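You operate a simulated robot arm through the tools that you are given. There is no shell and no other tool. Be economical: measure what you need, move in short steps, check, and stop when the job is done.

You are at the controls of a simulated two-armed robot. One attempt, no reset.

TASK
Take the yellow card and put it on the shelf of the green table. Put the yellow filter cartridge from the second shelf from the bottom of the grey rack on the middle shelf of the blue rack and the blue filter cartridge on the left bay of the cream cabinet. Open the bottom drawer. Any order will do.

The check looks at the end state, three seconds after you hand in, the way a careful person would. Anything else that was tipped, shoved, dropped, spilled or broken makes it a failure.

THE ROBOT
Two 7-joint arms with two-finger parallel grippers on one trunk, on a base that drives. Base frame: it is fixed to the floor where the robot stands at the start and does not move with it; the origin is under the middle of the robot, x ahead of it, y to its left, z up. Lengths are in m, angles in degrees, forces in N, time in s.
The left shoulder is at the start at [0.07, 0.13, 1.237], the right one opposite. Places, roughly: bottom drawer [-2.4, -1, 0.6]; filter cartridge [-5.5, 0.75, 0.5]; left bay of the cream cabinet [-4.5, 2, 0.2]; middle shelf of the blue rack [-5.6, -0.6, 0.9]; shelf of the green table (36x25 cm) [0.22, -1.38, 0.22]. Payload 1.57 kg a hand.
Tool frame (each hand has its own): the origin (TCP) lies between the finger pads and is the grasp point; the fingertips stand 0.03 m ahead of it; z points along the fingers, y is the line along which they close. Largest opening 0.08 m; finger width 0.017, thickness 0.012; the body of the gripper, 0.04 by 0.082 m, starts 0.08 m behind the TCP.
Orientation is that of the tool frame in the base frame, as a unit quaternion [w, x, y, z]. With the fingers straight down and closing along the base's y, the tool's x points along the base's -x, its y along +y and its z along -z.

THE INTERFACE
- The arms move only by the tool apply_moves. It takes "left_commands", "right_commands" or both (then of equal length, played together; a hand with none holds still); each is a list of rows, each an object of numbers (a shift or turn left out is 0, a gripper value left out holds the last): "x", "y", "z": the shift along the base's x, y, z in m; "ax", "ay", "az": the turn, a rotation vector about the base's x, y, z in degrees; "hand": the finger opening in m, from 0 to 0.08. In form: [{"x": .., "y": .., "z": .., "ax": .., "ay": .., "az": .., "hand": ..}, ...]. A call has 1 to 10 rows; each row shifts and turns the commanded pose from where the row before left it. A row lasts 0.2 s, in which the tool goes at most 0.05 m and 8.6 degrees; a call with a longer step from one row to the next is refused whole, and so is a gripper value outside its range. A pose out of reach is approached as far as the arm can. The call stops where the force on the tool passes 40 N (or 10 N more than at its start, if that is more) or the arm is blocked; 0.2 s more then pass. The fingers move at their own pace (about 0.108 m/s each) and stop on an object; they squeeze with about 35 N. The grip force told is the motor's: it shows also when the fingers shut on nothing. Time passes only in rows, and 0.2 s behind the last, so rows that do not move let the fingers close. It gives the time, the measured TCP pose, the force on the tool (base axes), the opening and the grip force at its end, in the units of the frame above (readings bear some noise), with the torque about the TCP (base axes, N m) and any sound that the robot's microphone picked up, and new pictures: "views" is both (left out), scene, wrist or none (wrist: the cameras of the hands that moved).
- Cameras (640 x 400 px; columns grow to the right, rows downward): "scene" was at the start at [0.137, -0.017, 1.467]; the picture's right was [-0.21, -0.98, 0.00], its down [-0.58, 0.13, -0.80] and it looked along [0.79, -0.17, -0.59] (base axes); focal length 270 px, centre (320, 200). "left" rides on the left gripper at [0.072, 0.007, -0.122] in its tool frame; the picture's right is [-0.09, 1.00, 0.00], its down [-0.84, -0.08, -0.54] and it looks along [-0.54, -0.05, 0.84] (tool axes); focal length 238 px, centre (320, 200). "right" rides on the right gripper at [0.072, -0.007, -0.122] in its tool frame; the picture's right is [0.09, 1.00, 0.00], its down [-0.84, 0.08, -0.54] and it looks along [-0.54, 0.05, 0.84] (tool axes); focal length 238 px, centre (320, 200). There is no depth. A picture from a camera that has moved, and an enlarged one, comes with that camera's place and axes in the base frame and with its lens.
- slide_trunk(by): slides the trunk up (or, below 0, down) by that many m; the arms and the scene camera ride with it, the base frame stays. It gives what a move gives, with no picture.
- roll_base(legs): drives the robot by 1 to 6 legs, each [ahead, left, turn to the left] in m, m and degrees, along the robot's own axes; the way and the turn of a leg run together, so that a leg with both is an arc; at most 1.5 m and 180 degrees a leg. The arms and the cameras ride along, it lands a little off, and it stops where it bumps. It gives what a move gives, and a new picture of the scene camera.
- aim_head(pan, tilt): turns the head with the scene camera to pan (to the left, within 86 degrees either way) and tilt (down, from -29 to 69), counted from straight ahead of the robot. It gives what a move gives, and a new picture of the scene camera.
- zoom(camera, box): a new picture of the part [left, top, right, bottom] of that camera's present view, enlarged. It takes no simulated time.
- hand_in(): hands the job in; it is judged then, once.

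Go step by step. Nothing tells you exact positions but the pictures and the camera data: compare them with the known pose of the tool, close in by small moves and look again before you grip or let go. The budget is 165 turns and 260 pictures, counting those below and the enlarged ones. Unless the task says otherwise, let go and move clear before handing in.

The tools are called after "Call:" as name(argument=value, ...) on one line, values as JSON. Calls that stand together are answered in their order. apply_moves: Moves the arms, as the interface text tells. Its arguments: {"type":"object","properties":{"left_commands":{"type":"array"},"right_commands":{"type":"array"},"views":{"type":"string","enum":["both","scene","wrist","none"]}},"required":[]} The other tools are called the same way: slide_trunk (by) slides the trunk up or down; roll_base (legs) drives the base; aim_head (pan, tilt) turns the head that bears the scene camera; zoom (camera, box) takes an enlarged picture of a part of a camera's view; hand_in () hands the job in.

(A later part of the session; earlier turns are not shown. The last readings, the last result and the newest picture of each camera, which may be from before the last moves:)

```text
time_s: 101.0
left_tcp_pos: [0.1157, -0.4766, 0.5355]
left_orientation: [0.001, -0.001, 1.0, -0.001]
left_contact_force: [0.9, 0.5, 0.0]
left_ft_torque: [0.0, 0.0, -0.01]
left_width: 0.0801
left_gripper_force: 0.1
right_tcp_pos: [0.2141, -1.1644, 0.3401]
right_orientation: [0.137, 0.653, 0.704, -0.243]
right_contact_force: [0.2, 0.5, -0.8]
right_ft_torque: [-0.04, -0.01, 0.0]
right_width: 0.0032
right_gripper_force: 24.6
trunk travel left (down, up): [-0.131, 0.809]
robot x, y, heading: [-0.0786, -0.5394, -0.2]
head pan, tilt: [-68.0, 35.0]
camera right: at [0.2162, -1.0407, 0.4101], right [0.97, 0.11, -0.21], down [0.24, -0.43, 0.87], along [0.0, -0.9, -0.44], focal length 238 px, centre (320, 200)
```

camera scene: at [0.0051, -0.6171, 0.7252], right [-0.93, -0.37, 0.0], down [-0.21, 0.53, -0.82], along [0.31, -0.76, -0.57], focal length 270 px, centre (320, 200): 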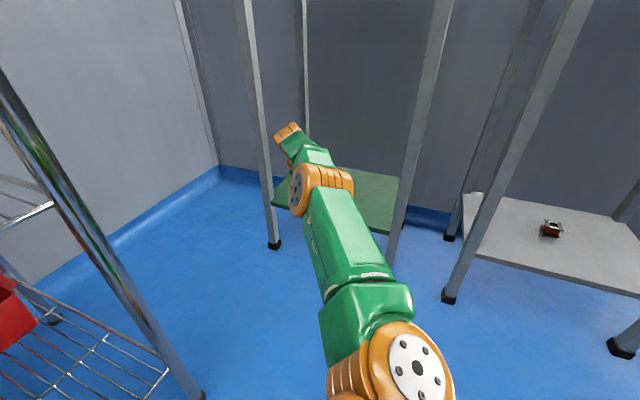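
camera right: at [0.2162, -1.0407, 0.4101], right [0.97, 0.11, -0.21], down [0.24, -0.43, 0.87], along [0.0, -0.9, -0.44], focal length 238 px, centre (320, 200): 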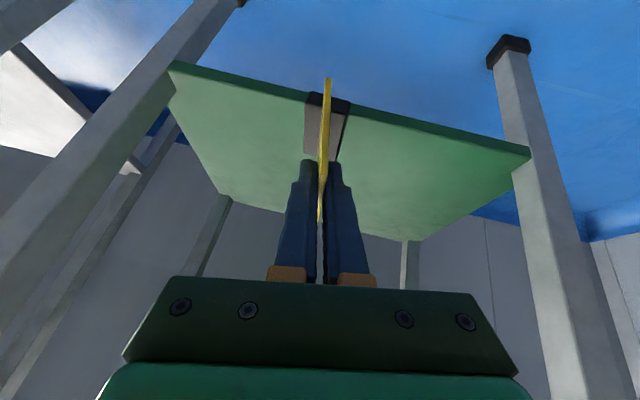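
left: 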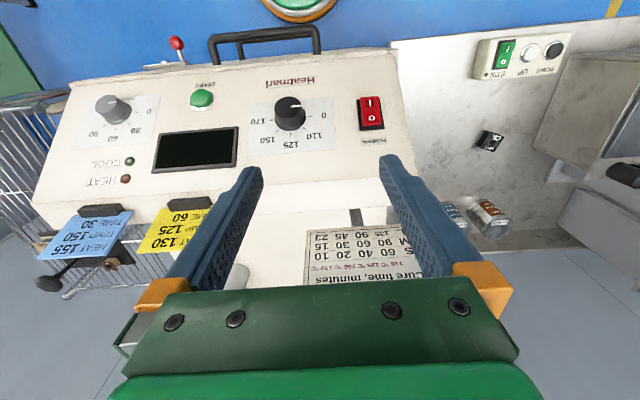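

The shelf spans x 0.04–0.41, y −1.21 to −1.5, and the hand is centred on it with foot clear above. I sidestep 0.15 m to bring the card over it.

Call:
roll_base(legs=[[0, -0.15, 0]])

Call:
apply_moves(right_commands=[{}], views="wrist")

Call:
slide_trunk(by=-0.035)

```text
time_s: 102.4
left_tcp_pos: [0.114, -0.627, 0.5342]
left_orientation: [0.001, -0.001, 1.0, -0.001]
left_contact_force: [-0.4, 0.3, -0.2]
left_ft_torque: [0.0, 0.02, 0.0]
left_width: 0.08
left_gripper_force: 0.1
right_tcp_pos: [0.2145, -1.3152, 0.3395]
right_orientation: [0.137, 0.653, 0.704, -0.243]
right_contact_force: [0.3, -0.6, 0.2]
right_ft_torque: [0.03, 0.02, -0.02]
right_width: 0.003
right_gripper_force: 24.0
trunk travel left (down, up): [-0.131, 0.809]
robot x, y, heading: [-0.0791, -0.6884, 0.1]
head pan, tilt: [-68.0, 35.0]
camera scene: at [0.0048, -0.7678, 0.7252], right [-0.93, -0.37, 0.0], down [-0.21, 0.53, -0.82], along [0.31, -0.76, -0.57], focal length 270 px, centre (320, 200)
```

scene: 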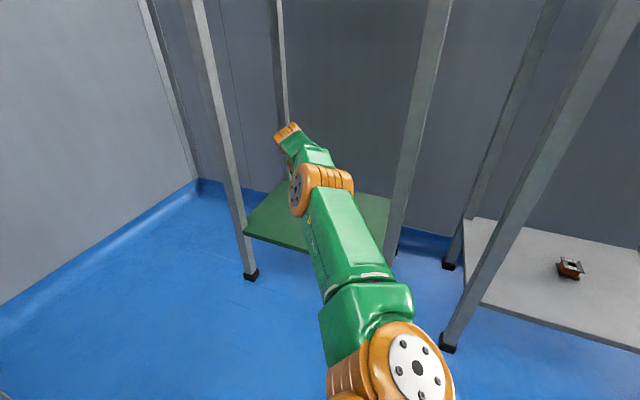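

```text
time_s: 102.8
left_tcp_pos: [0.1135, -0.6257, 0.5342]
left_orientation: [0.001, -0.001, 1.0, -0.001]
left_contact_force: [-0.3, 0.1, -0.4]
left_ft_torque: [0.0, -0.03, 0.01]
left_width: 0.0799
left_gripper_force: 0.0
right_tcp_pos: [0.2158, -1.3169, 0.3405]
right_orientation: [0.136, 0.654, 0.704, -0.243]
right_contact_force: [-0.7, 0.2, -0.4]
right_ft_torque: [-0.04, -0.03, -0.01]
right_width: 0.0033
right_gripper_force: 24.3
trunk travel left (down, up): [-0.131, 0.809]
robot x, y, heading: [-0.0793, -0.6863, -0.2]
head pan, tilt: [-68.0, 35.0]
camera right: at [0.2157, -1.1915, 0.4101], right [0.97, 0.11, -0.21], down [0.24, -0.43, 0.87], along [0.0, -0.9, -0.44], focal length 238 px, centre (320, 200)
```

right: 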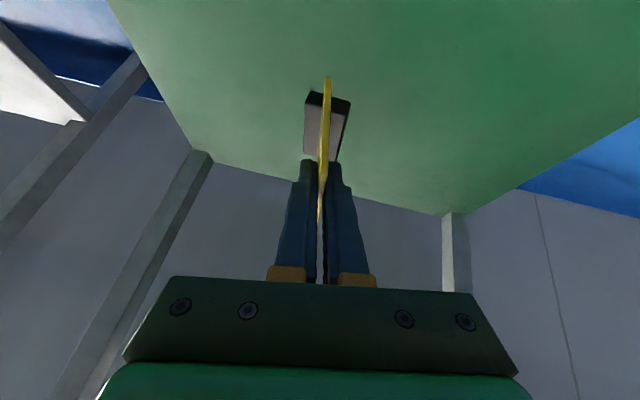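

```text
time_s: 103.5
left_tcp_pos: [0.1135, -0.6271, 0.4992]
left_orientation: [0.0, -0.001, 1.0, -0.001]
left_contact_force: [0.9, 0.1, 0.9]
left_ft_torque: [0.02, -0.01, 0.01]
left_width: 0.08
left_gripper_force: 0.0
right_tcp_pos: [0.216, -1.3164, 0.3042]
right_orientation: [0.136, 0.654, 0.703, -0.244]
right_contact_force: [-0.2, 0.2, -0.6]
right_ft_torque: [0.02, -0.03, -0.01]
right_width: 0.0034
right_gripper_force: 24.3
trunk travel left (down, up): [-0.096, 0.844]
robot x, y, heading: [-0.0836, -0.6885, -0.1]
head pan, tilt: [-68.0, 35.0]
```

Card is over the shelf with the foot about 1.4 cm above it. I lower in small steps until contact.

Call:
apply_moves(right_commands=[{"z": -0.004}, {"z": -0.004}, {}], views="none")

Call:
apply_moves(right_commands=[{"z": -0.003}, {}], views="wrist")

```text
time_s: 104.3
left_tcp_pos: [0.1142, -0.6264, 0.5004]
left_orientation: [0.001, -0.001, 1.0, -0.001]
left_contact_force: [0.1, -0.1, -0.2]
left_ft_torque: [0.0, 0.0, 0.0]
left_width: 0.0797
left_gripper_force: 0.1
right_tcp_pos: [0.214, -1.3162, 0.2969]
right_orientation: [0.137, 0.652, 0.705, -0.242]
right_contact_force: [0.1, 0.6, -0.5]
right_ft_torque: [0.03, 0.0, 0.02]
right_width: 0.0034
right_gripper_force: 24.1
trunk travel left (down, up): [-0.096, 0.844]
robot x, y, heading: [-0.0837, -0.6835, -0.2]
head pan, tilt: [-68.0, 35.0]
```

```text
time_s: 105.0
left_tcp_pos: [0.1129, -0.6271, 0.5]
left_orientation: [0.002, -0.001, 1.0, -0.001]
left_contact_force: [0.1, -1.1, 1.0]
left_ft_torque: [0.0, -0.02, 0.0]
left_width: 0.0802
left_gripper_force: 0.1
right_tcp_pos: [0.2145, -1.3158, 0.2947]
right_orientation: [0.136, 0.652, 0.705, -0.243]
right_contact_force: [0.2, 0.2, -0.6]
right_ft_torque: [0.05, 0.0, 0.02]
right_width: 0.0034
right_gripper_force: 24.4
trunk travel left (down, up): [-0.096, 0.844]
robot x, y, heading: [-0.0793, -0.6895, -0.2]
head pan, tilt: [-68.0, 35.0]
camera right: at [0.2149, -1.1915, 0.3639], right [0.97, 0.11, -0.21], down [0.24, -0.43, 0.87], along [0.0, -0.9, -0.44], focal length 238 px, centre (320, 200)
```

right: 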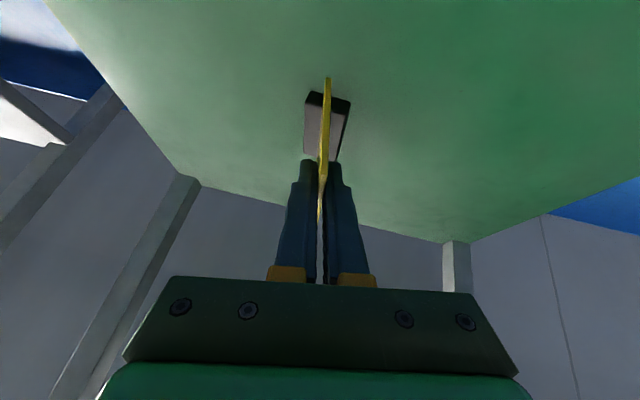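

Call:
apply_moves(right_commands=[{"z": -0.003}, {"z": -0.002}, {}], views="none")

Call:
apply_moves(right_commands=[{"z": -0.002}, {}], views="none")

```text
time_s: 105.8
left_tcp_pos: [0.1139, -0.6267, 0.5005]
left_orientation: [0.001, -0.001, 1.0, -0.001]
left_contact_force: [0.0, -0.1, -0.5]
left_ft_torque: [0.0, 0.0, -0.03]
left_width: 0.0797
left_gripper_force: 0.1
right_tcp_pos: [0.2131, -1.3134, 0.29]
right_orientation: [0.137, 0.652, 0.705, -0.242]
right_contact_force: [1.2, 0.6, -1.2]
right_ft_torque: [0.02, 0.01, -0.02]
right_width: 0.0034
right_gripper_force: 24.1
trunk travel left (down, up): [-0.096, 0.844]
robot x, y, heading: [-0.0805, -0.6927, 0.1]
head pan, tilt: [-68.0, 35.0]
```

```text
time_s: 106.3
left_tcp_pos: [0.1128, -0.6258, 0.4989]
left_orientation: [0.002, -0.002, 1.0, -0.002]
left_contact_force: [0.4, 0.1, -0.4]
left_ft_torque: [0.0, -0.02, -0.01]
left_width: 0.0798
left_gripper_force: 0.1
right_tcp_pos: [0.2157, -1.316, 0.2883]
right_orientation: [0.138, 0.653, 0.704, -0.243]
right_contact_force: [1.0, -1.5, 2.8]
right_ft_torque: [-0.01, 0.04, 0.02]
right_width: 0.0032
right_gripper_force: 24.5
trunk travel left (down, up): [-0.096, 0.844]
robot x, y, heading: [-0.0811, -0.6897, -0.0]
head pan, tilt: [-68.0, 35.0]
```

Contact is starting (2.8 N). One more millimetre, then I open, and back off along the tool axis.

Call:
apply_moves(right_commands=[{"z": -0.001}, {"hand": 0.015}, {"hand": 0.04}, {}], views="wrist")

```text
time_s: 107.3
left_tcp_pos: [0.1138, -0.6274, 0.5]
left_orientation: [0.001, -0.001, 1.0, -0.001]
left_contact_force: [-1.0, 0.2, -0.1]
left_ft_torque: [-0.03, -0.03, 0.02]
left_width: 0.08
left_gripper_force: 0.0
right_tcp_pos: [0.2148, -1.3143, 0.2865]
right_orientation: [0.139, 0.652, 0.705, -0.243]
right_contact_force: [0.8, 0.1, -0.5]
right_ft_torque: [0.0, -0.01, 0.0]
right_width: 0.0402
right_gripper_force: 0.0
trunk travel left (down, up): [-0.096, 0.844]
robot x, y, heading: [-0.0771, -0.6864, -0.1]
head pan, tilt: [-68.0, 35.0]
camera right: at [0.215, -1.1906, 0.3561], right [0.97, 0.11, -0.21], down [0.24, -0.43, 0.87], along [0.01, -0.9, -0.44], focal length 238 px, centre (320, 200)
```

right: 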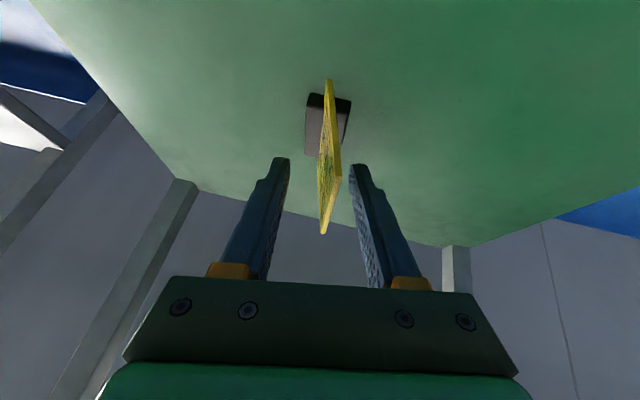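

The card stands on the shelf. I raise the hand a few cm, sidestep out, and look back.

Call:
slide_trunk(by=0.06)

Call:
roll_base(legs=[[0, 0.28, 0]])

Call:
apply_moves(right_commands=[{}], views="wrist")

```text
time_s: 108.3
left_tcp_pos: [0.1143, -0.6271, 0.5595]
left_orientation: [0.001, -0.001, 1.0, 0.0]
left_contact_force: [-0.6, 0.2, 0.1]
left_ft_torque: [-0.03, -0.03, -0.03]
left_width: 0.0799
left_gripper_force: 0.1
right_tcp_pos: [0.2149, -1.3156, 0.3463]
right_orientation: [0.138, 0.652, 0.705, -0.243]
right_contact_force: [0.4, 0.1, -0.2]
right_ft_torque: [-0.01, -0.01, 0.0]
right_width: 0.04
right_gripper_force: 0.0
trunk travel left (down, up): [-0.156, 0.784]
robot x, y, heading: [-0.0797, -0.6888, -0.0]
head pan, tilt: [-68.0, 35.0]
```

```text
time_s: 110.3
left_tcp_pos: [0.1153, -0.3483, 0.5596]
left_orientation: [0.0, -0.001, 1.0, -0.003]
left_contact_force: [0.6, 0.1, 0.2]
left_ft_torque: [0.02, -0.03, -0.03]
left_width: 0.0799
left_gripper_force: 0.1
right_tcp_pos: [0.2156, -1.0375, 0.347]
right_orientation: [0.137, 0.653, 0.704, -0.242]
right_contact_force: [0.1, 0.5, 0.8]
right_ft_torque: [0.0, -0.01, 0.03]
right_width: 0.0401
right_gripper_force: 0.1
trunk travel left (down, up): [-0.156, 0.784]
robot x, y, heading: [-0.0757, -0.4102, 0.0]
head pan, tilt: [-68.0, 35.0]
camera scene: at [0.0051, -0.4892, 0.7502], right [-0.93, -0.37, 0.0], down [-0.21, 0.53, -0.82], along [0.31, -0.76, -0.57], focal length 270 px, centre (320, 200)
```

scene: 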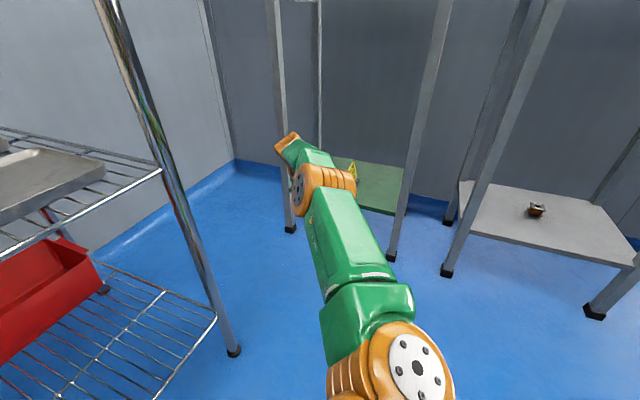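

```text
time_s: 110.7
left_tcp_pos: [0.1139, -0.3481, 0.5582]
left_orientation: [0.001, 0.0, 1.0, -0.002]
left_contact_force: [0.2, -0.1, -0.2]
left_ft_torque: [0.02, 0.04, 0.01]
left_width: 0.08
left_gripper_force: 0.2
right_tcp_pos: [0.2142, -1.036, 0.346]
right_orientation: [0.137, 0.652, 0.705, -0.242]
right_contact_force: [-0.7, 0.1, 0.9]
right_ft_torque: [0.0, -0.03, 0.01]
right_width: 0.0402
right_gripper_force: 0.2
trunk travel left (down, up): [-0.156, 0.784]
robot x, y, heading: [-0.0822, -0.407, -0.3]
head pan, tilt: [-68.0, 35.0]
camera right: at [0.2151, -0.9124, 0.4162], right [0.97, 0.11, -0.21], down [0.23, -0.43, 0.87], along [0.0, -0.9, -0.44], focal length 238 px, centre (320, 200)
```

right: 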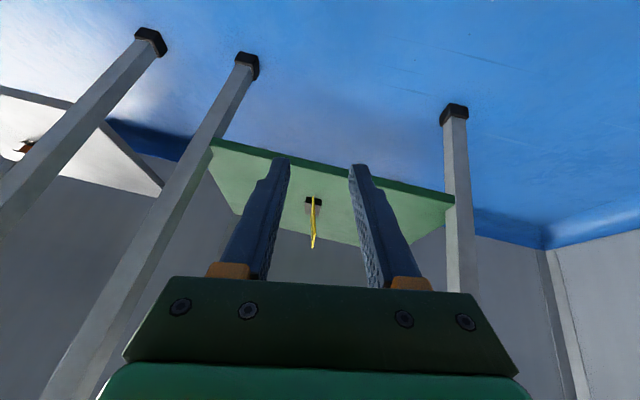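

Card is standing on the green shelf. Next the bottom drawer near [-2.4,-1,0.6]: I back away, turn around and look toward it.

Call:
slide_trunk(by=0.4)

Call:
roll_base(legs=[[-0.45, 0.4, 0], [0, 0, -90], [0, 0, -90]])

Call:
aim_head(pan=25, tilt=15)

```text
time_s: 114.5
left_tcp_pos: [0.1147, -0.35, 0.9594]
left_orientation: [0.001, 0.001, 1.0, -0.001]
left_contact_force: [0.7, 0.7, -0.4]
left_ft_torque: [-0.02, 0.0, 0.0]
left_width: 0.08
left_gripper_force: 0.0
right_tcp_pos: [0.2136, -1.0368, 0.7472]
right_orientation: [0.138, 0.652, 0.704, -0.244]
right_contact_force: [0.1, -0.7, -0.3]
right_ft_torque: [0.03, -0.01, 0.01]
right_width: 0.04
right_gripper_force: 0.1
trunk travel left (down, up): [-0.556, 0.384]
robot x, y, heading: [-0.0781, -0.4088, 0.3]
head pan, tilt: [-68.0, 35.0]
```

```text
time_s: 125.6
left_tcp_pos: [-0.7198, -0.0707, 0.9605]
left_orientation: [-0.002, 1.0, 0.001, -0.001]
left_contact_force: [-0.5, -0.4, 0.3]
left_ft_torque: [0.02, -0.02, 0.0]
left_width: 0.08
left_gripper_force: 0.1
right_tcp_pos: [-0.8195, 0.6177, 0.7478]
right_orientation: [-0.242, 0.705, -0.652, -0.138]
right_contact_force: [-0.1, -0.5, 0.2]
right_ft_torque: [0.01, 0.03, 0.03]
right_width: 0.0398
right_gripper_force: 0.2
trunk travel left (down, up): [-0.556, 0.384]
robot x, y, heading: [-0.5266, -0.0043, 179.9]
head pan, tilt: [-68.0, 35.0]
camera scene: at [-0.6063, 0.0745, 1.1502], right [0.93, 0.37, 0.0], down [0.21, -0.53, -0.82], along [-0.31, 0.76, -0.57], focal length 270 px, centre (320, 200)
```

scene: 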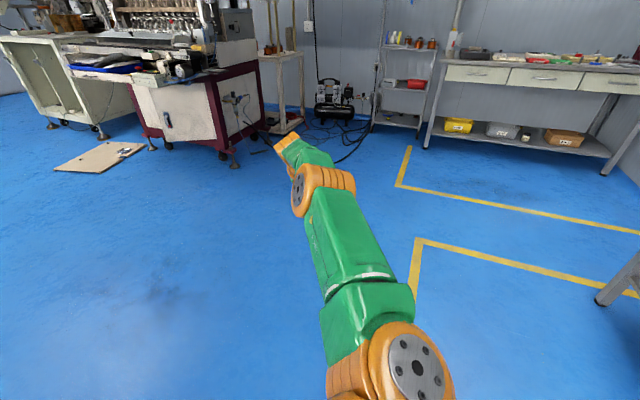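

```text
time_s: 127.2
left_tcp_pos: [-0.7188, -0.0696, 0.961]
left_orientation: [-0.002, 1.0, 0.001, -0.001]
left_contact_force: [-0.1, 0.1, 0.8]
left_ft_torque: [-0.01, 0.0, -0.01]
left_width: 0.0798
left_gripper_force: 0.0
right_tcp_pos: [-0.8191, 0.6183, 0.7464]
right_orientation: [-0.243, 0.705, -0.652, -0.137]
right_contact_force: [-0.2, -0.7, 0.1]
right_ft_torque: [0.0, -0.03, -0.01]
right_width: 0.04
right_gripper_force: 0.0
trunk travel left (down, up): [-0.556, 0.384]
robot x, y, heading: [-0.5263, -0.0094, 179.8]
head pan, tilt: [25.0, 15.0]
camera scene: at [-0.6581, -0.0466, 1.1822], right [-0.42, 0.91, 0.0], down [0.23, 0.11, -0.97], along [-0.88, -0.41, -0.26], focal length 270 px, centre (320, 200)
```

scene: 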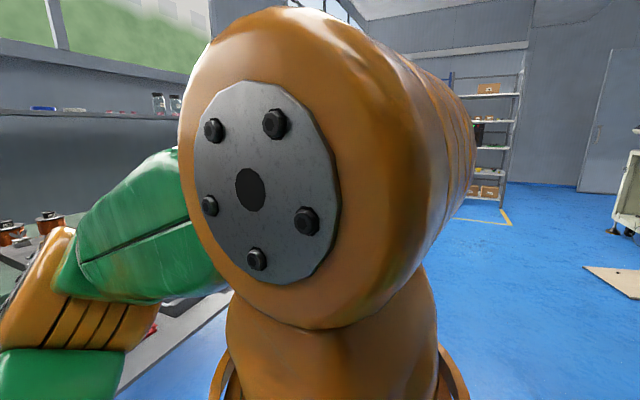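

The left wrist blocks the view. I extend it back out a bit, drive 1 m toward the drawers and look left.

Call:
apply_moves(left_commands=[{"x": -0.04}, {"x": -0.04}, {"x": -0.04, "z": -0.03}, {"z": -0.05}, {"z": -0.05}], views="none")

Call:
roll_base(legs=[[0.9, 0, 0]])

Call:
aim_head(pan=55, tilt=25)

```text
time_s: 128.4
left_tcp_pos: [-0.8402, -0.0712, 0.8286]
left_orientation: [-0.002, 1.0, 0.001, -0.001]
left_contact_force: [0.3, -0.6, -0.5]
left_ft_torque: [-0.03, 0.02, -0.01]
left_width: 0.0801
left_gripper_force: 0.0
right_tcp_pos: [-0.8202, 0.6183, 0.7463]
right_orientation: [-0.243, 0.705, -0.652, -0.137]
right_contact_force: [-0.8, -0.7, 1.0]
right_ft_torque: [0.02, -0.02, -0.02]
right_width: 0.0399
right_gripper_force: 0.0
trunk travel left (down, up): [-0.556, 0.384]
robot x, y, heading: [-0.5227, -0.0082, 179.9]
head pan, tilt: [25.0, 15.0]
```

```text
time_s: 133.2
left_tcp_pos: [-1.7371, -0.0673, 0.8291]
left_orientation: [-0.002, 1.0, -0.002, -0.001]
left_contact_force: [0.0, -1.0, -0.2]
left_ft_torque: [0.0, 0.03, -0.01]
left_width: 0.0798
left_gripper_force: 0.0
right_tcp_pos: [-1.7105, 0.6219, 0.7463]
right_orientation: [-0.243, 0.703, -0.654, -0.137]
right_contact_force: [-0.2, -0.5, -1.2]
right_ft_torque: [0.01, -0.02, 0.02]
right_width: 0.0402
right_gripper_force: 0.1
trunk travel left (down, up): [-0.556, 0.384]
robot x, y, heading: [-1.417, -0.0047, 179.6]
head pan, tilt: [25.0, 15.0]
camera scene: at [-1.554, -0.043, 1.1822], right [-0.42, 0.91, 0.0], down [0.24, 0.11, -0.97], along [-0.88, -0.4, -0.26], focal length 270 px, centre (320, 200)
```

scene: 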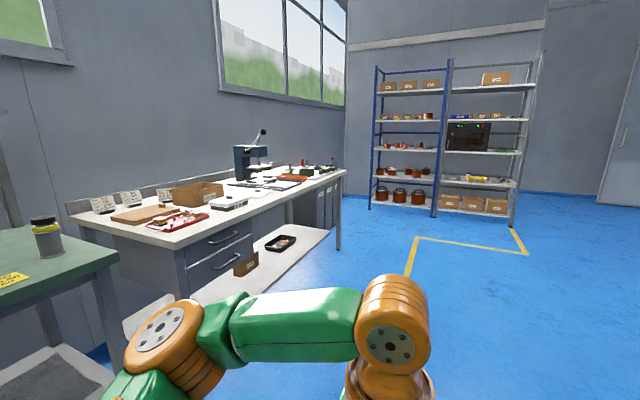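

```text
time_s: 134.1
left_tcp_pos: [-1.7357, -0.0655, 0.8293]
left_orientation: [-0.002, 1.0, -0.002, -0.001]
left_contact_force: [-0.7, 0.0, -0.8]
left_ft_torque: [0.0, 0.04, -0.02]
left_width: 0.08
left_gripper_force: 0.0
right_tcp_pos: [-1.7113, 0.6215, 0.7464]
right_orientation: [-0.243, 0.703, -0.654, -0.138]
right_contact_force: [0.1, -0.3, 0.4]
right_ft_torque: [0.03, -0.02, 0.02]
right_width: 0.0399
right_gripper_force: 0.0
trunk travel left (down, up): [-0.556, 0.384]
robot x, y, heading: [-1.4238, -0.0038, 179.8]
head pan, tilt: [55.0, 25.0]
camera scene: at [-1.5225, -0.0791, 1.166], right [-0.82, 0.58, 0.0], down [0.24, 0.34, -0.91], along [-0.52, -0.74, -0.42], focal length 270 px, centre (320, 200)
```

scene: 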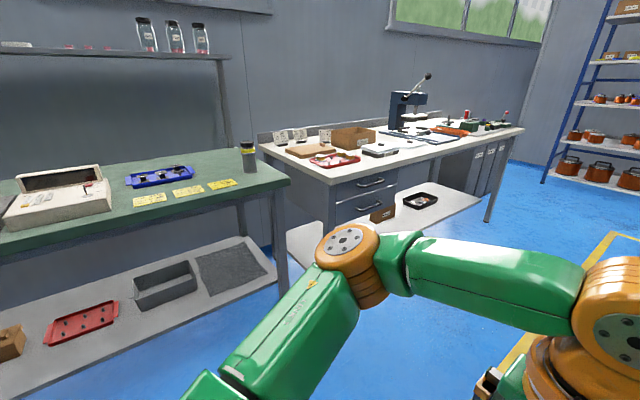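

The bottom drawer (second of two under the white bench) has its handle near [-2.35, -0.89, 0.6] and opens toward +y. The bench is to my left, so I'll swing the left hand out to point left horizontally with its fingers closing vertically on the bar.

Call:
apply_moves(left_commands=[{"y": -0.04, "ax": -8.5}, {"y": -0.04, "ax": -8.5}, {"y": -0.04, "ax": -8.5}, {"y": -0.04, "ax": -8.5}, {"y": -0.04, "ax": -8.5}, {"y": -0.04, "ax": -8.5}, {"y": -0.04, "ax": -8.5}, {"y": -0.04, "ax": -8.5}, {"y": -0.04, "ax": -8.5}, {"y": -0.04, "ax": -8.5}], views="none")

Call:
apply_moves(left_commands=[{"y": -0.03, "ax": -5}, {"y": -0.03}, {}], views="both")

```text
time_s: 136.3
left_tcp_pos: [-1.7729, -0.4774, 0.8178]
left_orientation: [0.674, 0.738, -0.003, 0.002]
left_contact_force: [-0.4, -0.2, -0.2]
left_ft_torque: [-0.01, -0.01, 0.0]
left_width: 0.0801
left_gripper_force: 0.1
left hand out of reach, approached as far as the arm can: row 9, 10
right_tcp_pos: [-1.7102, 0.6216, 0.7463]
right_orientation: [-0.243, 0.703, -0.654, -0.137]
right_contact_force: [-0.4, 0.3, 0.0]
right_ft_torque: [-0.01, 0.02, 0.0]
right_width: 0.0401
right_gripper_force: 0.1
trunk travel left (down, up): [-0.556, 0.384]
robot x, y, heading: [-1.4196, -0.006, 179.7]
head pan, tilt: [55.0, 25.0]
```

```text
time_s: 137.1
left_tcp_pos: [-1.772, -0.5358, 0.8179]
left_orientation: [0.706, 0.708, -0.002, 0.0]
left_contact_force: [0.9, 0.3, -0.3]
left_ft_torque: [0.0, -0.01, 0.0]
left_width: 0.0799
left_gripper_force: 0.2
right_tcp_pos: [-1.7116, 0.6234, 0.7472]
right_orientation: [-0.243, 0.703, -0.654, -0.137]
right_contact_force: [0.2, -0.3, 0.1]
right_ft_torque: [0.0, 0.03, 0.02]
right_width: 0.04
right_gripper_force: 0.0
trunk travel left (down, up): [-0.556, 0.384]
robot x, y, heading: [-1.4175, -0.0052, 179.6]
head pan, tilt: [55.0, 25.0]
camera scene: at [-1.5226, -0.0789, 1.166], right [-0.82, 0.58, 0.0], down [0.24, 0.34, -0.91], along [-0.52, -0.74, -0.42], focal length 270 px, centre (320, 200)
camera left: at [-1.7005, -0.4137, 0.8238], right [-0.1, 0.0, 1.0], down [-0.84, 0.54, -0.08], along [-0.54, -0.84, -0.05], focal length 238 px, centre (320, 200)
```

scene: 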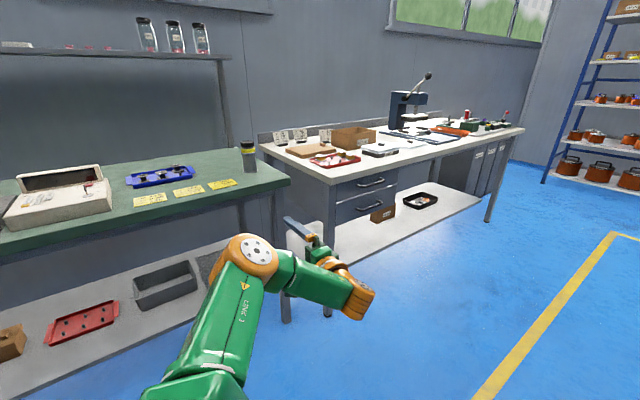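
left: 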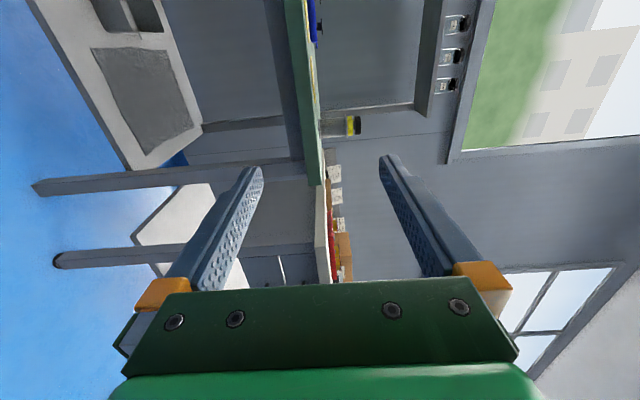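

The left hand points left horizontally now. I zoom on the drawers for exact handle geometry.

Call:
zoom(camera="scene", box=[300, 150, 420, 225])

```text
5.33 times, centred on (360, 188) of scene
camera zoom: at [-1.5226, -0.0789, 1.166], right [-0.82, 0.58, 0.0], down [0.24, 0.34, -0.91], along [-0.52, -0.74, -0.42], focal length 1440 px, centre (107, 267)
```

zoom: 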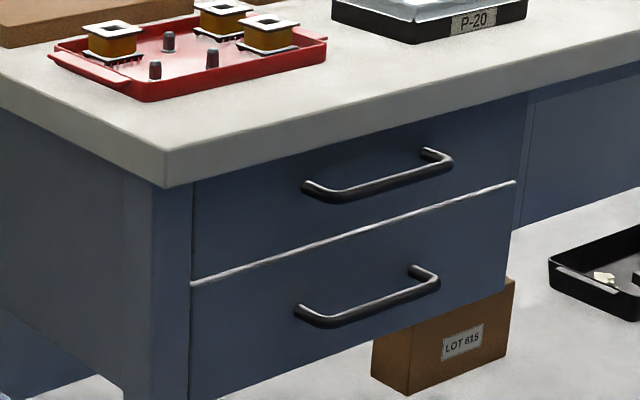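

I drive 0.5 m ahead and lower the trunk 0.2 m so the hand faces the bottom handle, then view with the wrist camera.

Call:
roll_base(legs=[[0.5, 0, 0]])

Call:
slide_trunk(by=-0.2)

Call:
aim_head(pan=75, tilt=30)

Call:
apply_moves(left_commands=[{}], views="wrist")

```text
time_s: 140.1
left_tcp_pos: [-2.2747, -0.5325, 0.8165]
left_orientation: [0.706, 0.708, -0.002, 0.001]
left_contact_force: [-0.2, 0.4, 0.2]
left_ft_torque: [-0.03, -0.02, 0.01]
left_width: 0.0801
left_gripper_force: 0.1
right_tcp_pos: [-2.2104, 0.6261, 0.7461]
right_orientation: [-0.243, 0.702, -0.655, -0.136]
right_contact_force: [-0.4, 0.3, -0.1]
right_ft_torque: [0.01, -0.01, -0.02]
right_width: 0.04
right_gripper_force: 0.0
trunk travel left (down, up): [-0.556, 0.384]
robot x, y, heading: [-1.923, -0.0022, 179.6]
head pan, tilt: [55.0, 25.0]
camera scene: at [-2.0234, -0.0757, 1.166], right [-0.81, 0.58, 0.0], down [0.25, 0.34, -0.91], along [-0.53, -0.74, -0.42], focal length 270 px, centre (320, 200)
```

scene: 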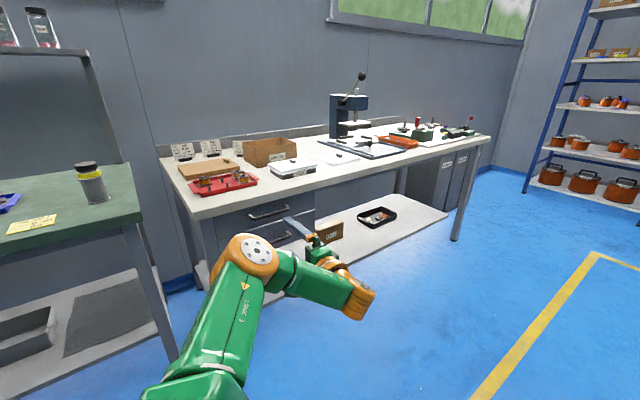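

```text
time_s: 142.2
left_tcp_pos: [-2.2749, -0.532, 0.6181]
left_orientation: [0.706, 0.708, -0.003, 0.0]
left_contact_force: [0.9, 0.3, 0.8]
left_ft_torque: [-0.02, -0.03, -0.01]
left_width: 0.0801
left_gripper_force: 0.0
right_tcp_pos: [-2.2127, 0.6263, 0.5478]
right_orientation: [-0.243, 0.703, -0.655, -0.137]
right_contact_force: [0.4, 0.5, -0.2]
right_ft_torque: [0.02, 0.01, 0.02]
right_width: 0.0398
right_gripper_force: 0.1
trunk travel left (down, up): [-0.356, 0.584]
robot x, y, heading: [-1.9227, 0.0003, 179.5]
head pan, tilt: [55.0, 25.0]
```

```text
time_s: 143.1
left_tcp_pos: [-2.2748, -0.5317, 0.6162]
left_orientation: [0.706, 0.708, -0.002, 0.0]
left_contact_force: [0.4, 0.4, -0.7]
left_ft_torque: [-0.01, 0.02, 0.01]
left_width: 0.0803
left_gripper_force: 0.1
right_tcp_pos: [-2.211, 0.6251, 0.5479]
right_orientation: [-0.243, 0.702, -0.655, -0.137]
right_contact_force: [0.2, -0.6, 0.6]
right_ft_torque: [-0.01, 0.0, -0.03]
right_width: 0.0401
right_gripper_force: 0.0
trunk travel left (down, up): [-0.356, 0.584]
robot x, y, heading: [-1.922, -0.0021, 179.5]
head pan, tilt: [75.0, 30.0]
camera scene: at [-1.994, -0.0878, 0.9581], right [-0.96, 0.27, 0.0], down [0.13, 0.48, -0.87], along [-0.23, -0.83, -0.5], focal length 270 px, centre (320, 200)
```

scene: 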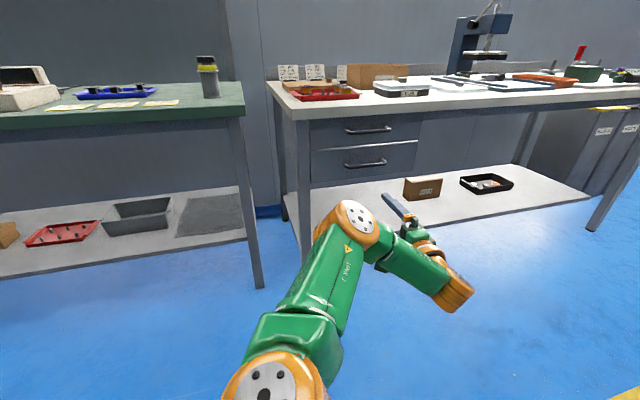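

```text
time_s: 143.5
left_tcp_pos: [-2.2753, -0.5321, 0.6175]
left_orientation: [0.706, 0.708, -0.003, 0.0]
left_contact_force: [0.2, -0.3, 0.2]
left_ft_torque: [0.01, 0.02, -0.02]
left_width: 0.0798
left_gripper_force: 0.1
right_tcp_pos: [-2.2119, 0.6268, 0.5463]
right_orientation: [-0.243, 0.702, -0.655, -0.137]
right_contact_force: [-0.4, 1.2, -0.1]
right_ft_torque: [-0.02, -0.03, -0.01]
right_width: 0.0401
right_gripper_force: 0.1
trunk travel left (down, up): [-0.356, 0.584]
robot x, y, heading: [-1.9207, -0.0021, 179.7]
head pan, tilt: [75.0, 30.0]
camera left: at [-2.2018, -0.4098, 0.6237], right [-0.1, 0.0, 1.0], down [-0.83, 0.55, -0.08], along [-0.54, -0.84, -0.05], focal length 238 px, centre (320, 200)
```

left: 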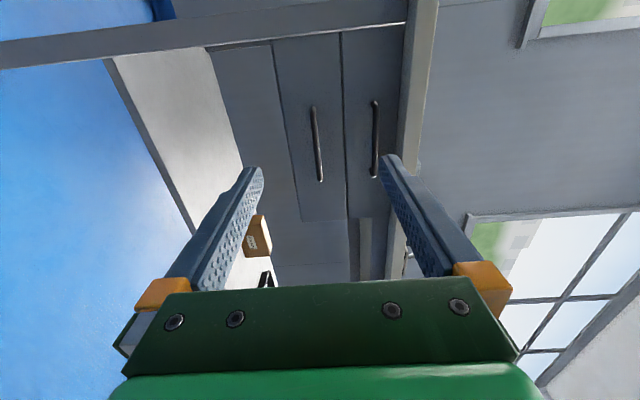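

The bottom handle bar is at about [-2.376, -0.883, 0.602], 15 cm long. I move to just in front of it.

Call:
roll_base(legs=[[0.1, 0, 0], [0, 0.26, 0]])

Call:
apply_moves(left_commands=[{"z": -0.015}, {}], views="wrist")

```text
time_s: 146.1
left_tcp_pos: [-2.3759, -0.7935, 0.6178]
left_orientation: [0.706, 0.709, -0.002, 0.0]
left_contact_force: [0.5, 0.4, -0.4]
left_ft_torque: [0.01, -0.02, 0.0]
left_width: 0.0796
left_gripper_force: 0.0
right_tcp_pos: [-2.3134, 0.3651, 0.5463]
right_orientation: [-0.243, 0.702, -0.655, -0.137]
right_contact_force: [0.0, -0.5, 0.1]
right_ft_torque: [0.02, 0.0, 0.01]
right_width: 0.0399
right_gripper_force: 0.0
trunk travel left (down, up): [-0.356, 0.584]
robot x, y, heading: [-2.0236, -0.2629, 179.4]
head pan, tilt: [75.0, 30.0]
camera scene: at [-2.096, -0.3486, 0.958], right [-0.96, 0.27, 0.0], down [0.13, 0.48, -0.87], along [-0.23, -0.83, -0.5], focal length 270 px, centre (320, 200)
```

scene: 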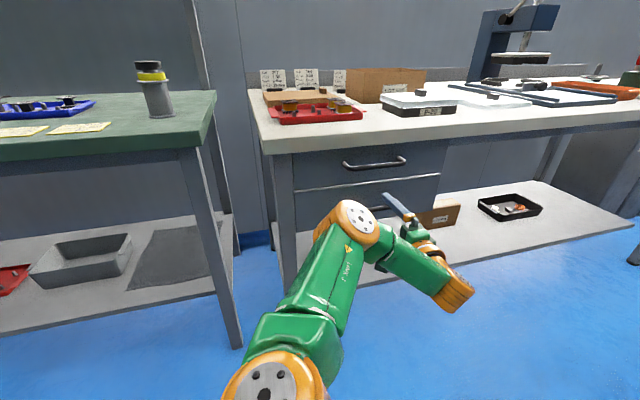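

```text
time_s: 146.7
left_tcp_pos: [-2.3766, -0.7925, 0.6025]
left_orientation: [0.707, 0.707, -0.003, 0.0]
left_contact_force: [-0.6, 0.0, 0.4]
left_ft_torque: [-0.01, 0.01, -0.01]
left_width: 0.0801
left_gripper_force: 0.1
right_tcp_pos: [-2.3125, 0.3658, 0.546]
right_orientation: [-0.243, 0.703, -0.655, -0.136]
right_contact_force: [0.1, 0.8, 0.3]
right_ft_torque: [-0.01, -0.01, -0.01]
right_width: 0.0398
right_gripper_force: 0.0
trunk travel left (down, up): [-0.356, 0.584]
robot x, y, heading: [-2.0209, -0.2631, 179.7]
head pan, tilt: [75.0, 30.0]
camera left: at [-2.3044, -0.6704, 0.6086], right [-0.1, 0.0, 1.0], down [-0.83, 0.55, -0.08], along [-0.54, -0.84, -0.05], focal length 238 px, centre (320, 200)
```

left: 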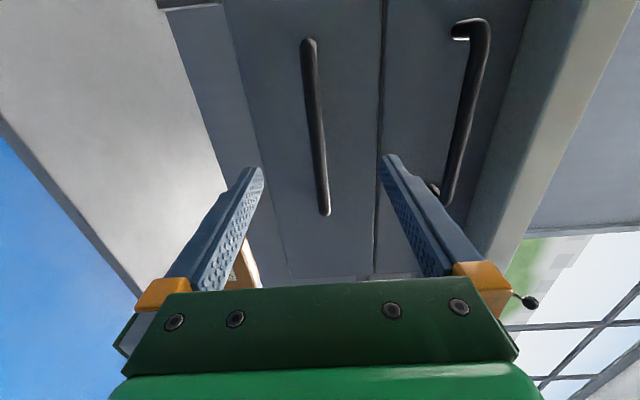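

The bar runs centrally between the open fingers. I advance 0.082 m by base so it sits between the pads.

Call:
roll_base(legs=[[0, 0.08, 0]])

Call:
apply_moves(left_commands=[{}], views="wrist")

```text
time_s: 147.8
left_tcp_pos: [-2.3781, -0.8643, 0.6027]
left_orientation: [0.707, 0.708, -0.004, 0.0]
left_contact_force: [0.3, 1.0, -0.2]
left_ft_torque: [0.0, 0.01, -0.02]
left_width: 0.0801
left_gripper_force: 0.2
right_tcp_pos: [-2.314, 0.2922, 0.5462]
right_orientation: [-0.243, 0.702, -0.655, -0.138]
right_contact_force: [-0.6, -0.9, -0.5]
right_ft_torque: [-0.01, 0.01, -0.02]
right_width: 0.0402
right_gripper_force: 0.0
trunk travel left (down, up): [-0.356, 0.584]
robot x, y, heading: [-2.0265, -0.3344, 179.4]
head pan, tilt: [75.0, 30.0]
stopped in leg 1: the force on the tool passed its limit at 105 N (the readings are from after the stop); the commanded pose is now the measured one
camera scene: at [-2.0966, -0.4224, 0.9581], right [-0.96, 0.27, 0.0], down [0.13, 0.48, -0.87], along [-0.23, -0.83, -0.5], focal length 270 px, centre (320, 200)
```

scene: 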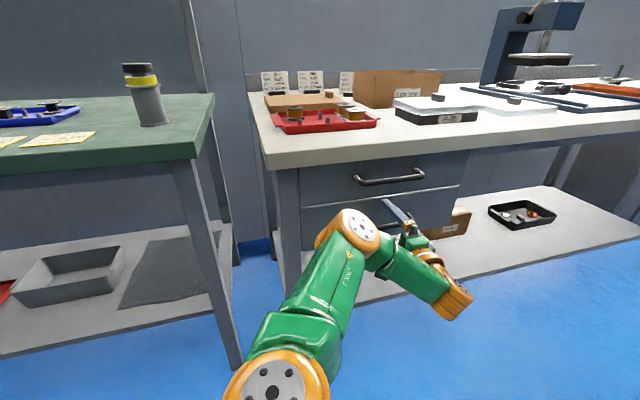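

```text
time_s: 148.2
left_tcp_pos: [-2.3771, -0.8638, 0.6016]
left_orientation: [0.706, 0.708, -0.003, -0.001]
left_contact_force: [-0.2, 0.9, 1.3]
left_ft_torque: [-0.01, 0.01, 0.0]
left_width: 0.08
left_gripper_force: 0.1
right_tcp_pos: [-2.3132, 0.2923, 0.5472]
right_orientation: [-0.243, 0.702, -0.655, -0.138]
right_contact_force: [0.9, -0.4, 0.3]
right_ft_torque: [-0.04, 0.0, -0.01]
right_width: 0.0403
right_gripper_force: 0.0
trunk travel left (down, up): [-0.356, 0.584]
robot x, y, heading: [-2.0237, -0.3403, 179.8]
head pan, tilt: [75.0, 30.0]
camera left: at [-2.3056, -0.7418, 0.6083], right [-0.1, 0.0, 1.0], down [-0.83, 0.55, -0.08], along [-0.54, -0.84, -0.05], focal length 238 px, centre (320, 200)
```

left: 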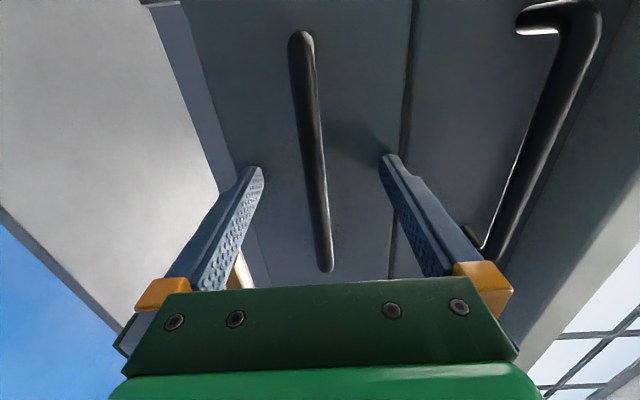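

The fingertips touched the drawer face (at y≈-0.895), so the bar is between the pads now. I ease back 3 mm and close on the bar.

Call:
apply_moves(left_commands=[{"y": 0.004}, {"hand": 0.03}, {"hand": 0}, {}, {}], views="wrist")

```text
time_s: 149.4
left_tcp_pos: [-2.3777, -0.8595, 0.6003]
left_orientation: [0.706, 0.708, -0.004, 0.001]
left_contact_force: [8.2, 12.1, -17.4]
left_ft_torque: [0.07, 0.19, -0.02]
left_width: 0.0118
left_gripper_force: 29.3
right_tcp_pos: [-2.3135, 0.2908, 0.5473]
right_orientation: [-0.244, 0.702, -0.655, -0.138]
right_contact_force: [-0.5, -0.3, -0.9]
right_ft_torque: [0.02, -0.02, -0.01]
right_width: 0.0398
right_gripper_force: 0.1
trunk travel left (down, up): [-0.356, 0.584]
robot x, y, heading: [-2.023, -0.3335, 179.4]
head pan, tilt: [75.0, 30.0]
camera left: at [-2.3057, -0.7382, 0.6072], right [-0.1, 0.0, 1.0], down [-0.83, 0.55, -0.08], along [-0.54, -0.84, -0.06], focal length 238 px, centre (320, 200)
```

left: 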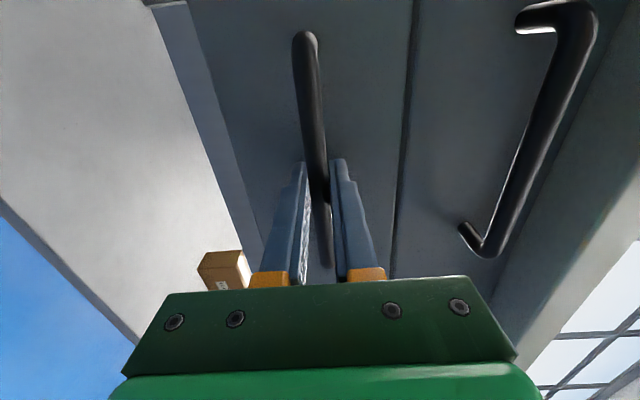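

Gripped (12 mm bar). I pull the drawer toward +y with the arm.

Call:
apply_moves(left_commands=[{"z": -0.003, "y": 0.005}, {"y": 0.015}, {"y": 0.02}, {"y": 0.025}, {"y": 0.025}, {"y": 0.025}, {"y": 0.025}, {}], views="wrist")

```text
time_s: 150.8
left_tcp_pos: [-2.3937, -0.7715, 0.6019]
left_orientation: [0.715, 0.7, 0.007, -0.001]
left_contact_force: [8.0, -1.2, 33.6]
left_ft_torque: [-0.07, -0.25, 0.85]
left_width: 0.0119
left_gripper_force: 29.8
left hand out of reach, approached as far as the arm can: row 4, 5, 6
right_tcp_pos: [-2.3124, 0.2939, 0.5455]
right_orientation: [-0.238, 0.703, -0.655, -0.138]
right_contact_force: [0.3, 0.0, 0.3]
right_ft_torque: [0.0, -0.02, -0.01]
right_width: 0.0401
right_gripper_force: 0.1
trunk travel left (down, up): [-0.356, 0.584]
robot x, y, heading: [-2.0168, -0.3354, 179.6]
head pan, tilt: [75.0, 30.0]
stopped in row 6 (left hand): the force on the tool passed its limit at 47 N (the readings are from after the stop); the commanded pose is now the measured one
camera left: at [-2.323, -0.6484, 0.6027], right [-0.08, 0.02, 1.0], down [-0.84, 0.53, -0.08], along [-0.53, -0.85, -0.03], focal length 238 px, centre (320, 200)
```

left: 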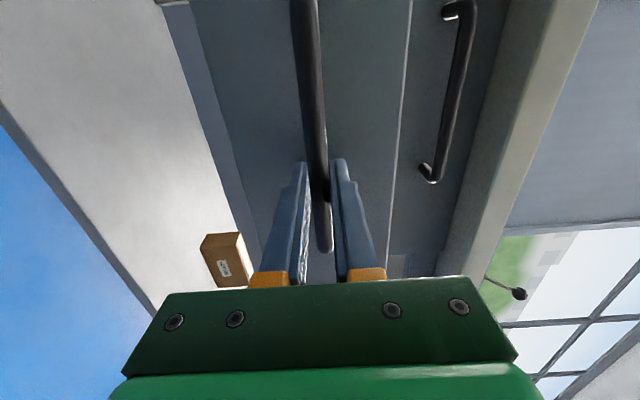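

The drawer is out ~9 cm. I pull the rest with the base, which keeps the arm pose fixed.

Call:
roll_base(legs=[[0, -0.12, 0]])

Call:
apply_moves(left_commands=[{}], views="wrist")

```text
time_s: 151.5
left_tcp_pos: [-2.3945, -0.7688, 0.6001]
left_orientation: [0.717, 0.697, 0.009, 0.001]
left_contact_force: [4.5, -0.8, 19.5]
left_ft_torque: [-0.07, -0.34, 0.5]
left_width: 0.0119
left_gripper_force: 29.5
right_tcp_pos: [-2.3146, 0.2978, 0.5463]
right_orientation: [-0.238, 0.705, -0.654, -0.138]
right_contact_force: [-0.2, -0.8, -0.3]
right_ft_torque: [0.01, 0.01, 0.02]
right_width: 0.04
right_gripper_force: 0.2
trunk travel left (down, up): [-0.356, 0.584]
robot x, y, heading: [-2.0259, -0.335, 179.9]
head pan, tilt: [75.0, 30.0]
stopped in leg 1: the force on the tool passed its limit at 47 N (the readings are from after the stop); the commanded pose is now the measured one
camera scene: at [-2.0914, -0.4144, 0.9586], right [-0.96, 0.26, 0.0], down [0.13, 0.48, -0.87], along [-0.23, -0.84, -0.5], focal length 270 px, centre (320, 200)
```

scene: 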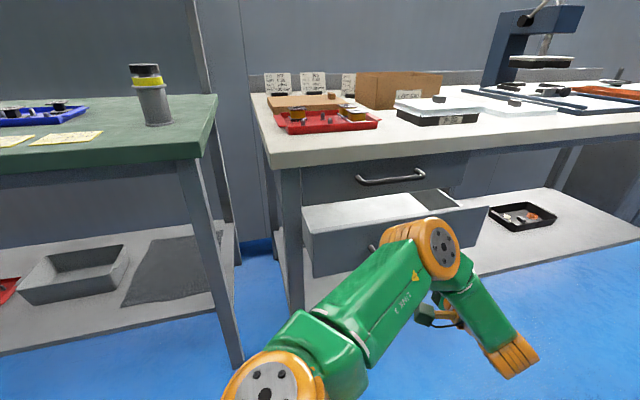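

```text
time_s: 151.9
left_tcp_pos: [-2.3945, -0.7674, 0.5999]
left_orientation: [0.716, 0.698, 0.009, 0.0]
left_contact_force: [6.3, -0.3, 24.4]
left_ft_torque: [-0.07, -0.29, 0.86]
left_width: 0.0119
left_gripper_force: 29.5
right_tcp_pos: [-2.3137, 0.297, 0.5454]
right_orientation: [-0.239, 0.703, -0.655, -0.138]
right_contact_force: [-0.7, 0.4, 0.2]
right_ft_torque: [-0.02, 0.03, -0.01]
right_width: 0.0401
right_gripper_force: 0.0
trunk travel left (down, up): [-0.356, 0.584]
robot x, y, heading: [-2.0263, -0.3318, 179.7]
head pan, tilt: [75.0, 30.0]
camera left: at [-2.324, -0.6445, 0.602], right [-0.08, 0.03, 1.0], down [-0.84, 0.53, -0.08], along [-0.53, -0.85, -0.02], focal length 238 px, centre (320, 200)
```

left: 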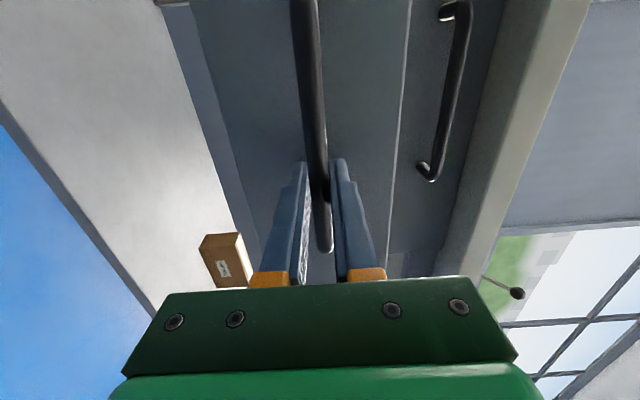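

There is ~24 N of vertical strain on the bar; I relax it upward a few mm before pulling further.

Call:
apply_moves(left_commands=[{"z": 0.004}, {}, {}], views="none")

Call:
roll_base(legs=[[0, -0.06, 0]])

```text
time_s: 152.7
left_tcp_pos: [-2.3931, -0.7678, 0.6008]
left_orientation: [0.716, 0.698, 0.009, 0.0]
left_contact_force: [7.3, -1.1, 23.7]
left_ft_torque: [-0.08, -0.34, 0.44]
left_width: 0.0114
left_gripper_force: 29.0
left hand out of reach, approached as far as the arm can: row 1
right_tcp_pos: [-2.3132, 0.2981, 0.5451]
right_orientation: [-0.238, 0.705, -0.654, -0.139]
right_contact_force: [0.1, 0.3, -0.3]
right_ft_torque: [0.04, 0.0, 0.04]
right_width: 0.0401
right_gripper_force: 0.0
trunk travel left (down, up): [-0.356, 0.584]
robot x, y, heading: [-2.0228, -0.3312, 179.7]
head pan, tilt: [75.0, 30.0]
```

```text
time_s: 153.7
left_tcp_pos: [-2.3946, -0.707, 0.6006]
left_orientation: [0.716, 0.698, 0.008, -0.001]
left_contact_force: [4.8, 0.6, 24.4]
left_ft_torque: [-0.02, -0.27, 0.04]
left_width: 0.0119
left_gripper_force: 28.4
right_tcp_pos: [-2.3141, 0.3572, 0.5452]
right_orientation: [-0.238, 0.704, -0.655, -0.137]
right_contact_force: [1.3, -0.4, 0.1]
right_ft_torque: [0.02, 0.03, -0.02]
right_width: 0.0403
right_gripper_force: 0.1
trunk travel left (down, up): [-0.356, 0.584]
robot x, y, heading: [-2.0235, -0.2752, 180.0]
head pan, tilt: [75.0, 30.0]
camera scene: at [-2.0905, -0.3532, 0.959], right [-0.96, 0.26, 0.0], down [0.13, 0.48, -0.87], along [-0.23, -0.84, -0.49], focal length 270 px, centre (320, 200)
```

scene: 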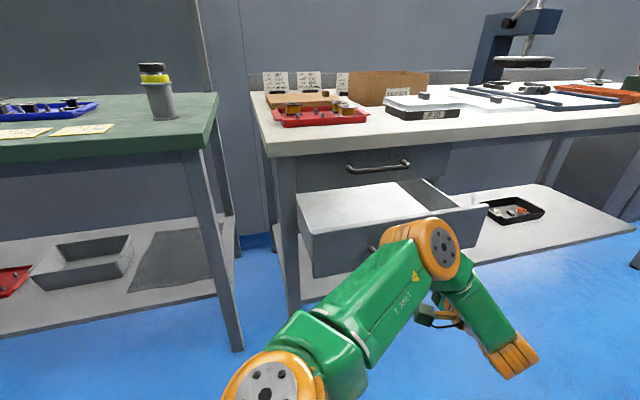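

That worked; the drawer is out ~15 cm. I pull another 8 cm.

Call:
roll_base(legs=[[0, -0.08, 0]])

```text
time_s: 154.7
left_tcp_pos: [-2.3952, -0.6289, 0.6005]
left_orientation: [0.717, 0.697, 0.009, 0.001]
left_contact_force: [2.6, 0.4, 24.0]
left_ft_torque: [-0.05, -0.28, 0.49]
left_width: 0.0118
left_gripper_force: 29.3
right_tcp_pos: [-2.3133, 0.4363, 0.5448]
right_orientation: [-0.239, 0.704, -0.654, -0.138]
right_contact_force: [-0.4, 0.2, -0.1]
right_ft_torque: [0.0, 0.04, 0.01]
right_width: 0.0401
right_gripper_force: 0.0
trunk travel left (down, up): [-0.356, 0.584]
robot x, y, heading: [-2.0268, -0.1922, 179.8]
head pan, tilt: [75.0, 30.0]
camera scene: at [-2.0909, -0.2744, 0.9589], right [-0.96, 0.26, 0.0], down [0.13, 0.48, -0.87], along [-0.23, -0.84, -0.49], focal length 270 px, centre (320, 200)
```

scene: 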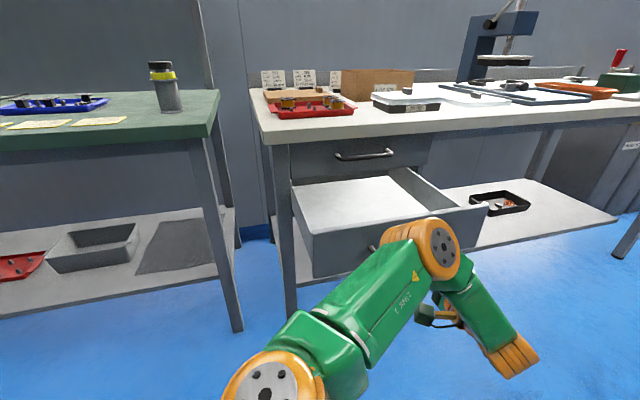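

Out ~23 cm and still sliding freely; I pull 6 cm more, then release.

Call:
roll_base(legs=[[0, -0.06, 0]])

Call:
apply_moves(left_commands=[{"hand": 0.03}, {"hand": 0.06}, {}], views="wrist")

```text
time_s: 155.7
left_tcp_pos: [-2.3937, -0.569, 0.6009]
left_orientation: [0.717, 0.697, 0.008, 0.0]
left_contact_force: [1.6, -0.2, 22.1]
left_ft_torque: [-0.01, -0.3, 0.56]
left_width: 0.0118
left_gripper_force: 28.8
right_tcp_pos: [-2.313, 0.4974, 0.545]
right_orientation: [-0.24, 0.704, -0.654, -0.138]
right_contact_force: [0.4, -0.1, -0.1]
right_ft_torque: [0.0, -0.01, -0.02]
right_width: 0.0399
right_gripper_force: 0.0
trunk travel left (down, up): [-0.356, 0.584]
robot x, y, heading: [-2.0199, -0.1321, 179.6]
head pan, tilt: [75.0, 30.0]
camera scene: at [-2.0912, -0.2147, 0.9589], right [-0.96, 0.26, 0.0], down [0.13, 0.48, -0.87], along [-0.23, -0.84, -0.49], focal length 270 px, centre (320, 200)
```

scene: 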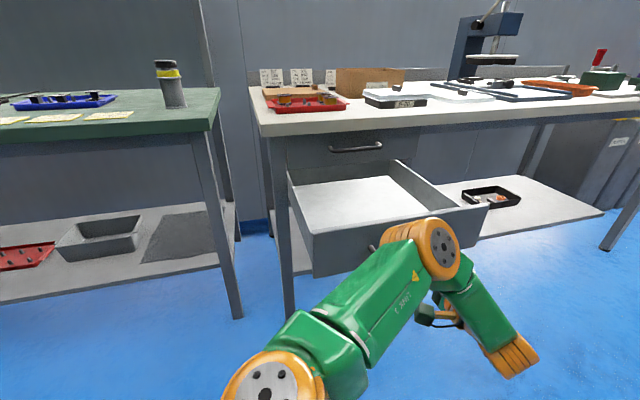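

```text
time_s: 156.5
left_tcp_pos: [-2.3951, -0.5717, 0.5962]
left_orientation: [0.715, 0.699, 0.007, 0.002]
left_contact_force: [-0.1, -0.1, -0.5]
left_ft_torque: [-0.01, 0.02, -0.01]
left_width: 0.0601
left_gripper_force: 0.0
right_tcp_pos: [-2.3163, 0.4952, 0.5465]
right_orientation: [-0.242, 0.704, -0.653, -0.138]
right_contact_force: [0.3, 0.8, -0.3]
right_ft_torque: [0.0, 0.01, 0.03]
right_width: 0.0401
right_gripper_force: 0.1
trunk travel left (down, up): [-0.356, 0.584]
robot x, y, heading: [-2.0203, -0.1318, 179.7]
head pan, tilt: [75.0, 30.0]
camera left: at [-2.3259, -0.4479, 0.599], right [-0.08, 0.02, 1.0], down [-0.84, 0.53, -0.08], along [-0.53, -0.85, -0.03], focal length 238 px, centre (320, 200)
```

left: 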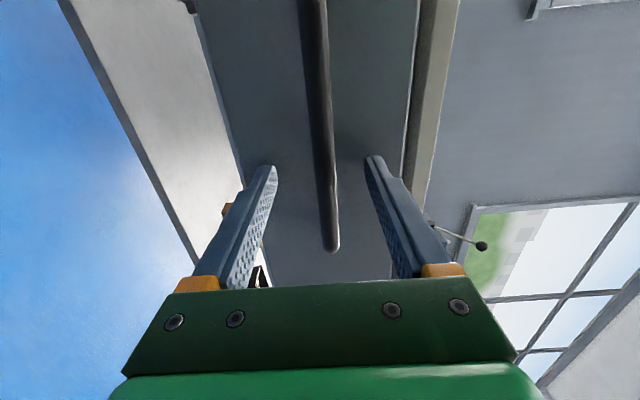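

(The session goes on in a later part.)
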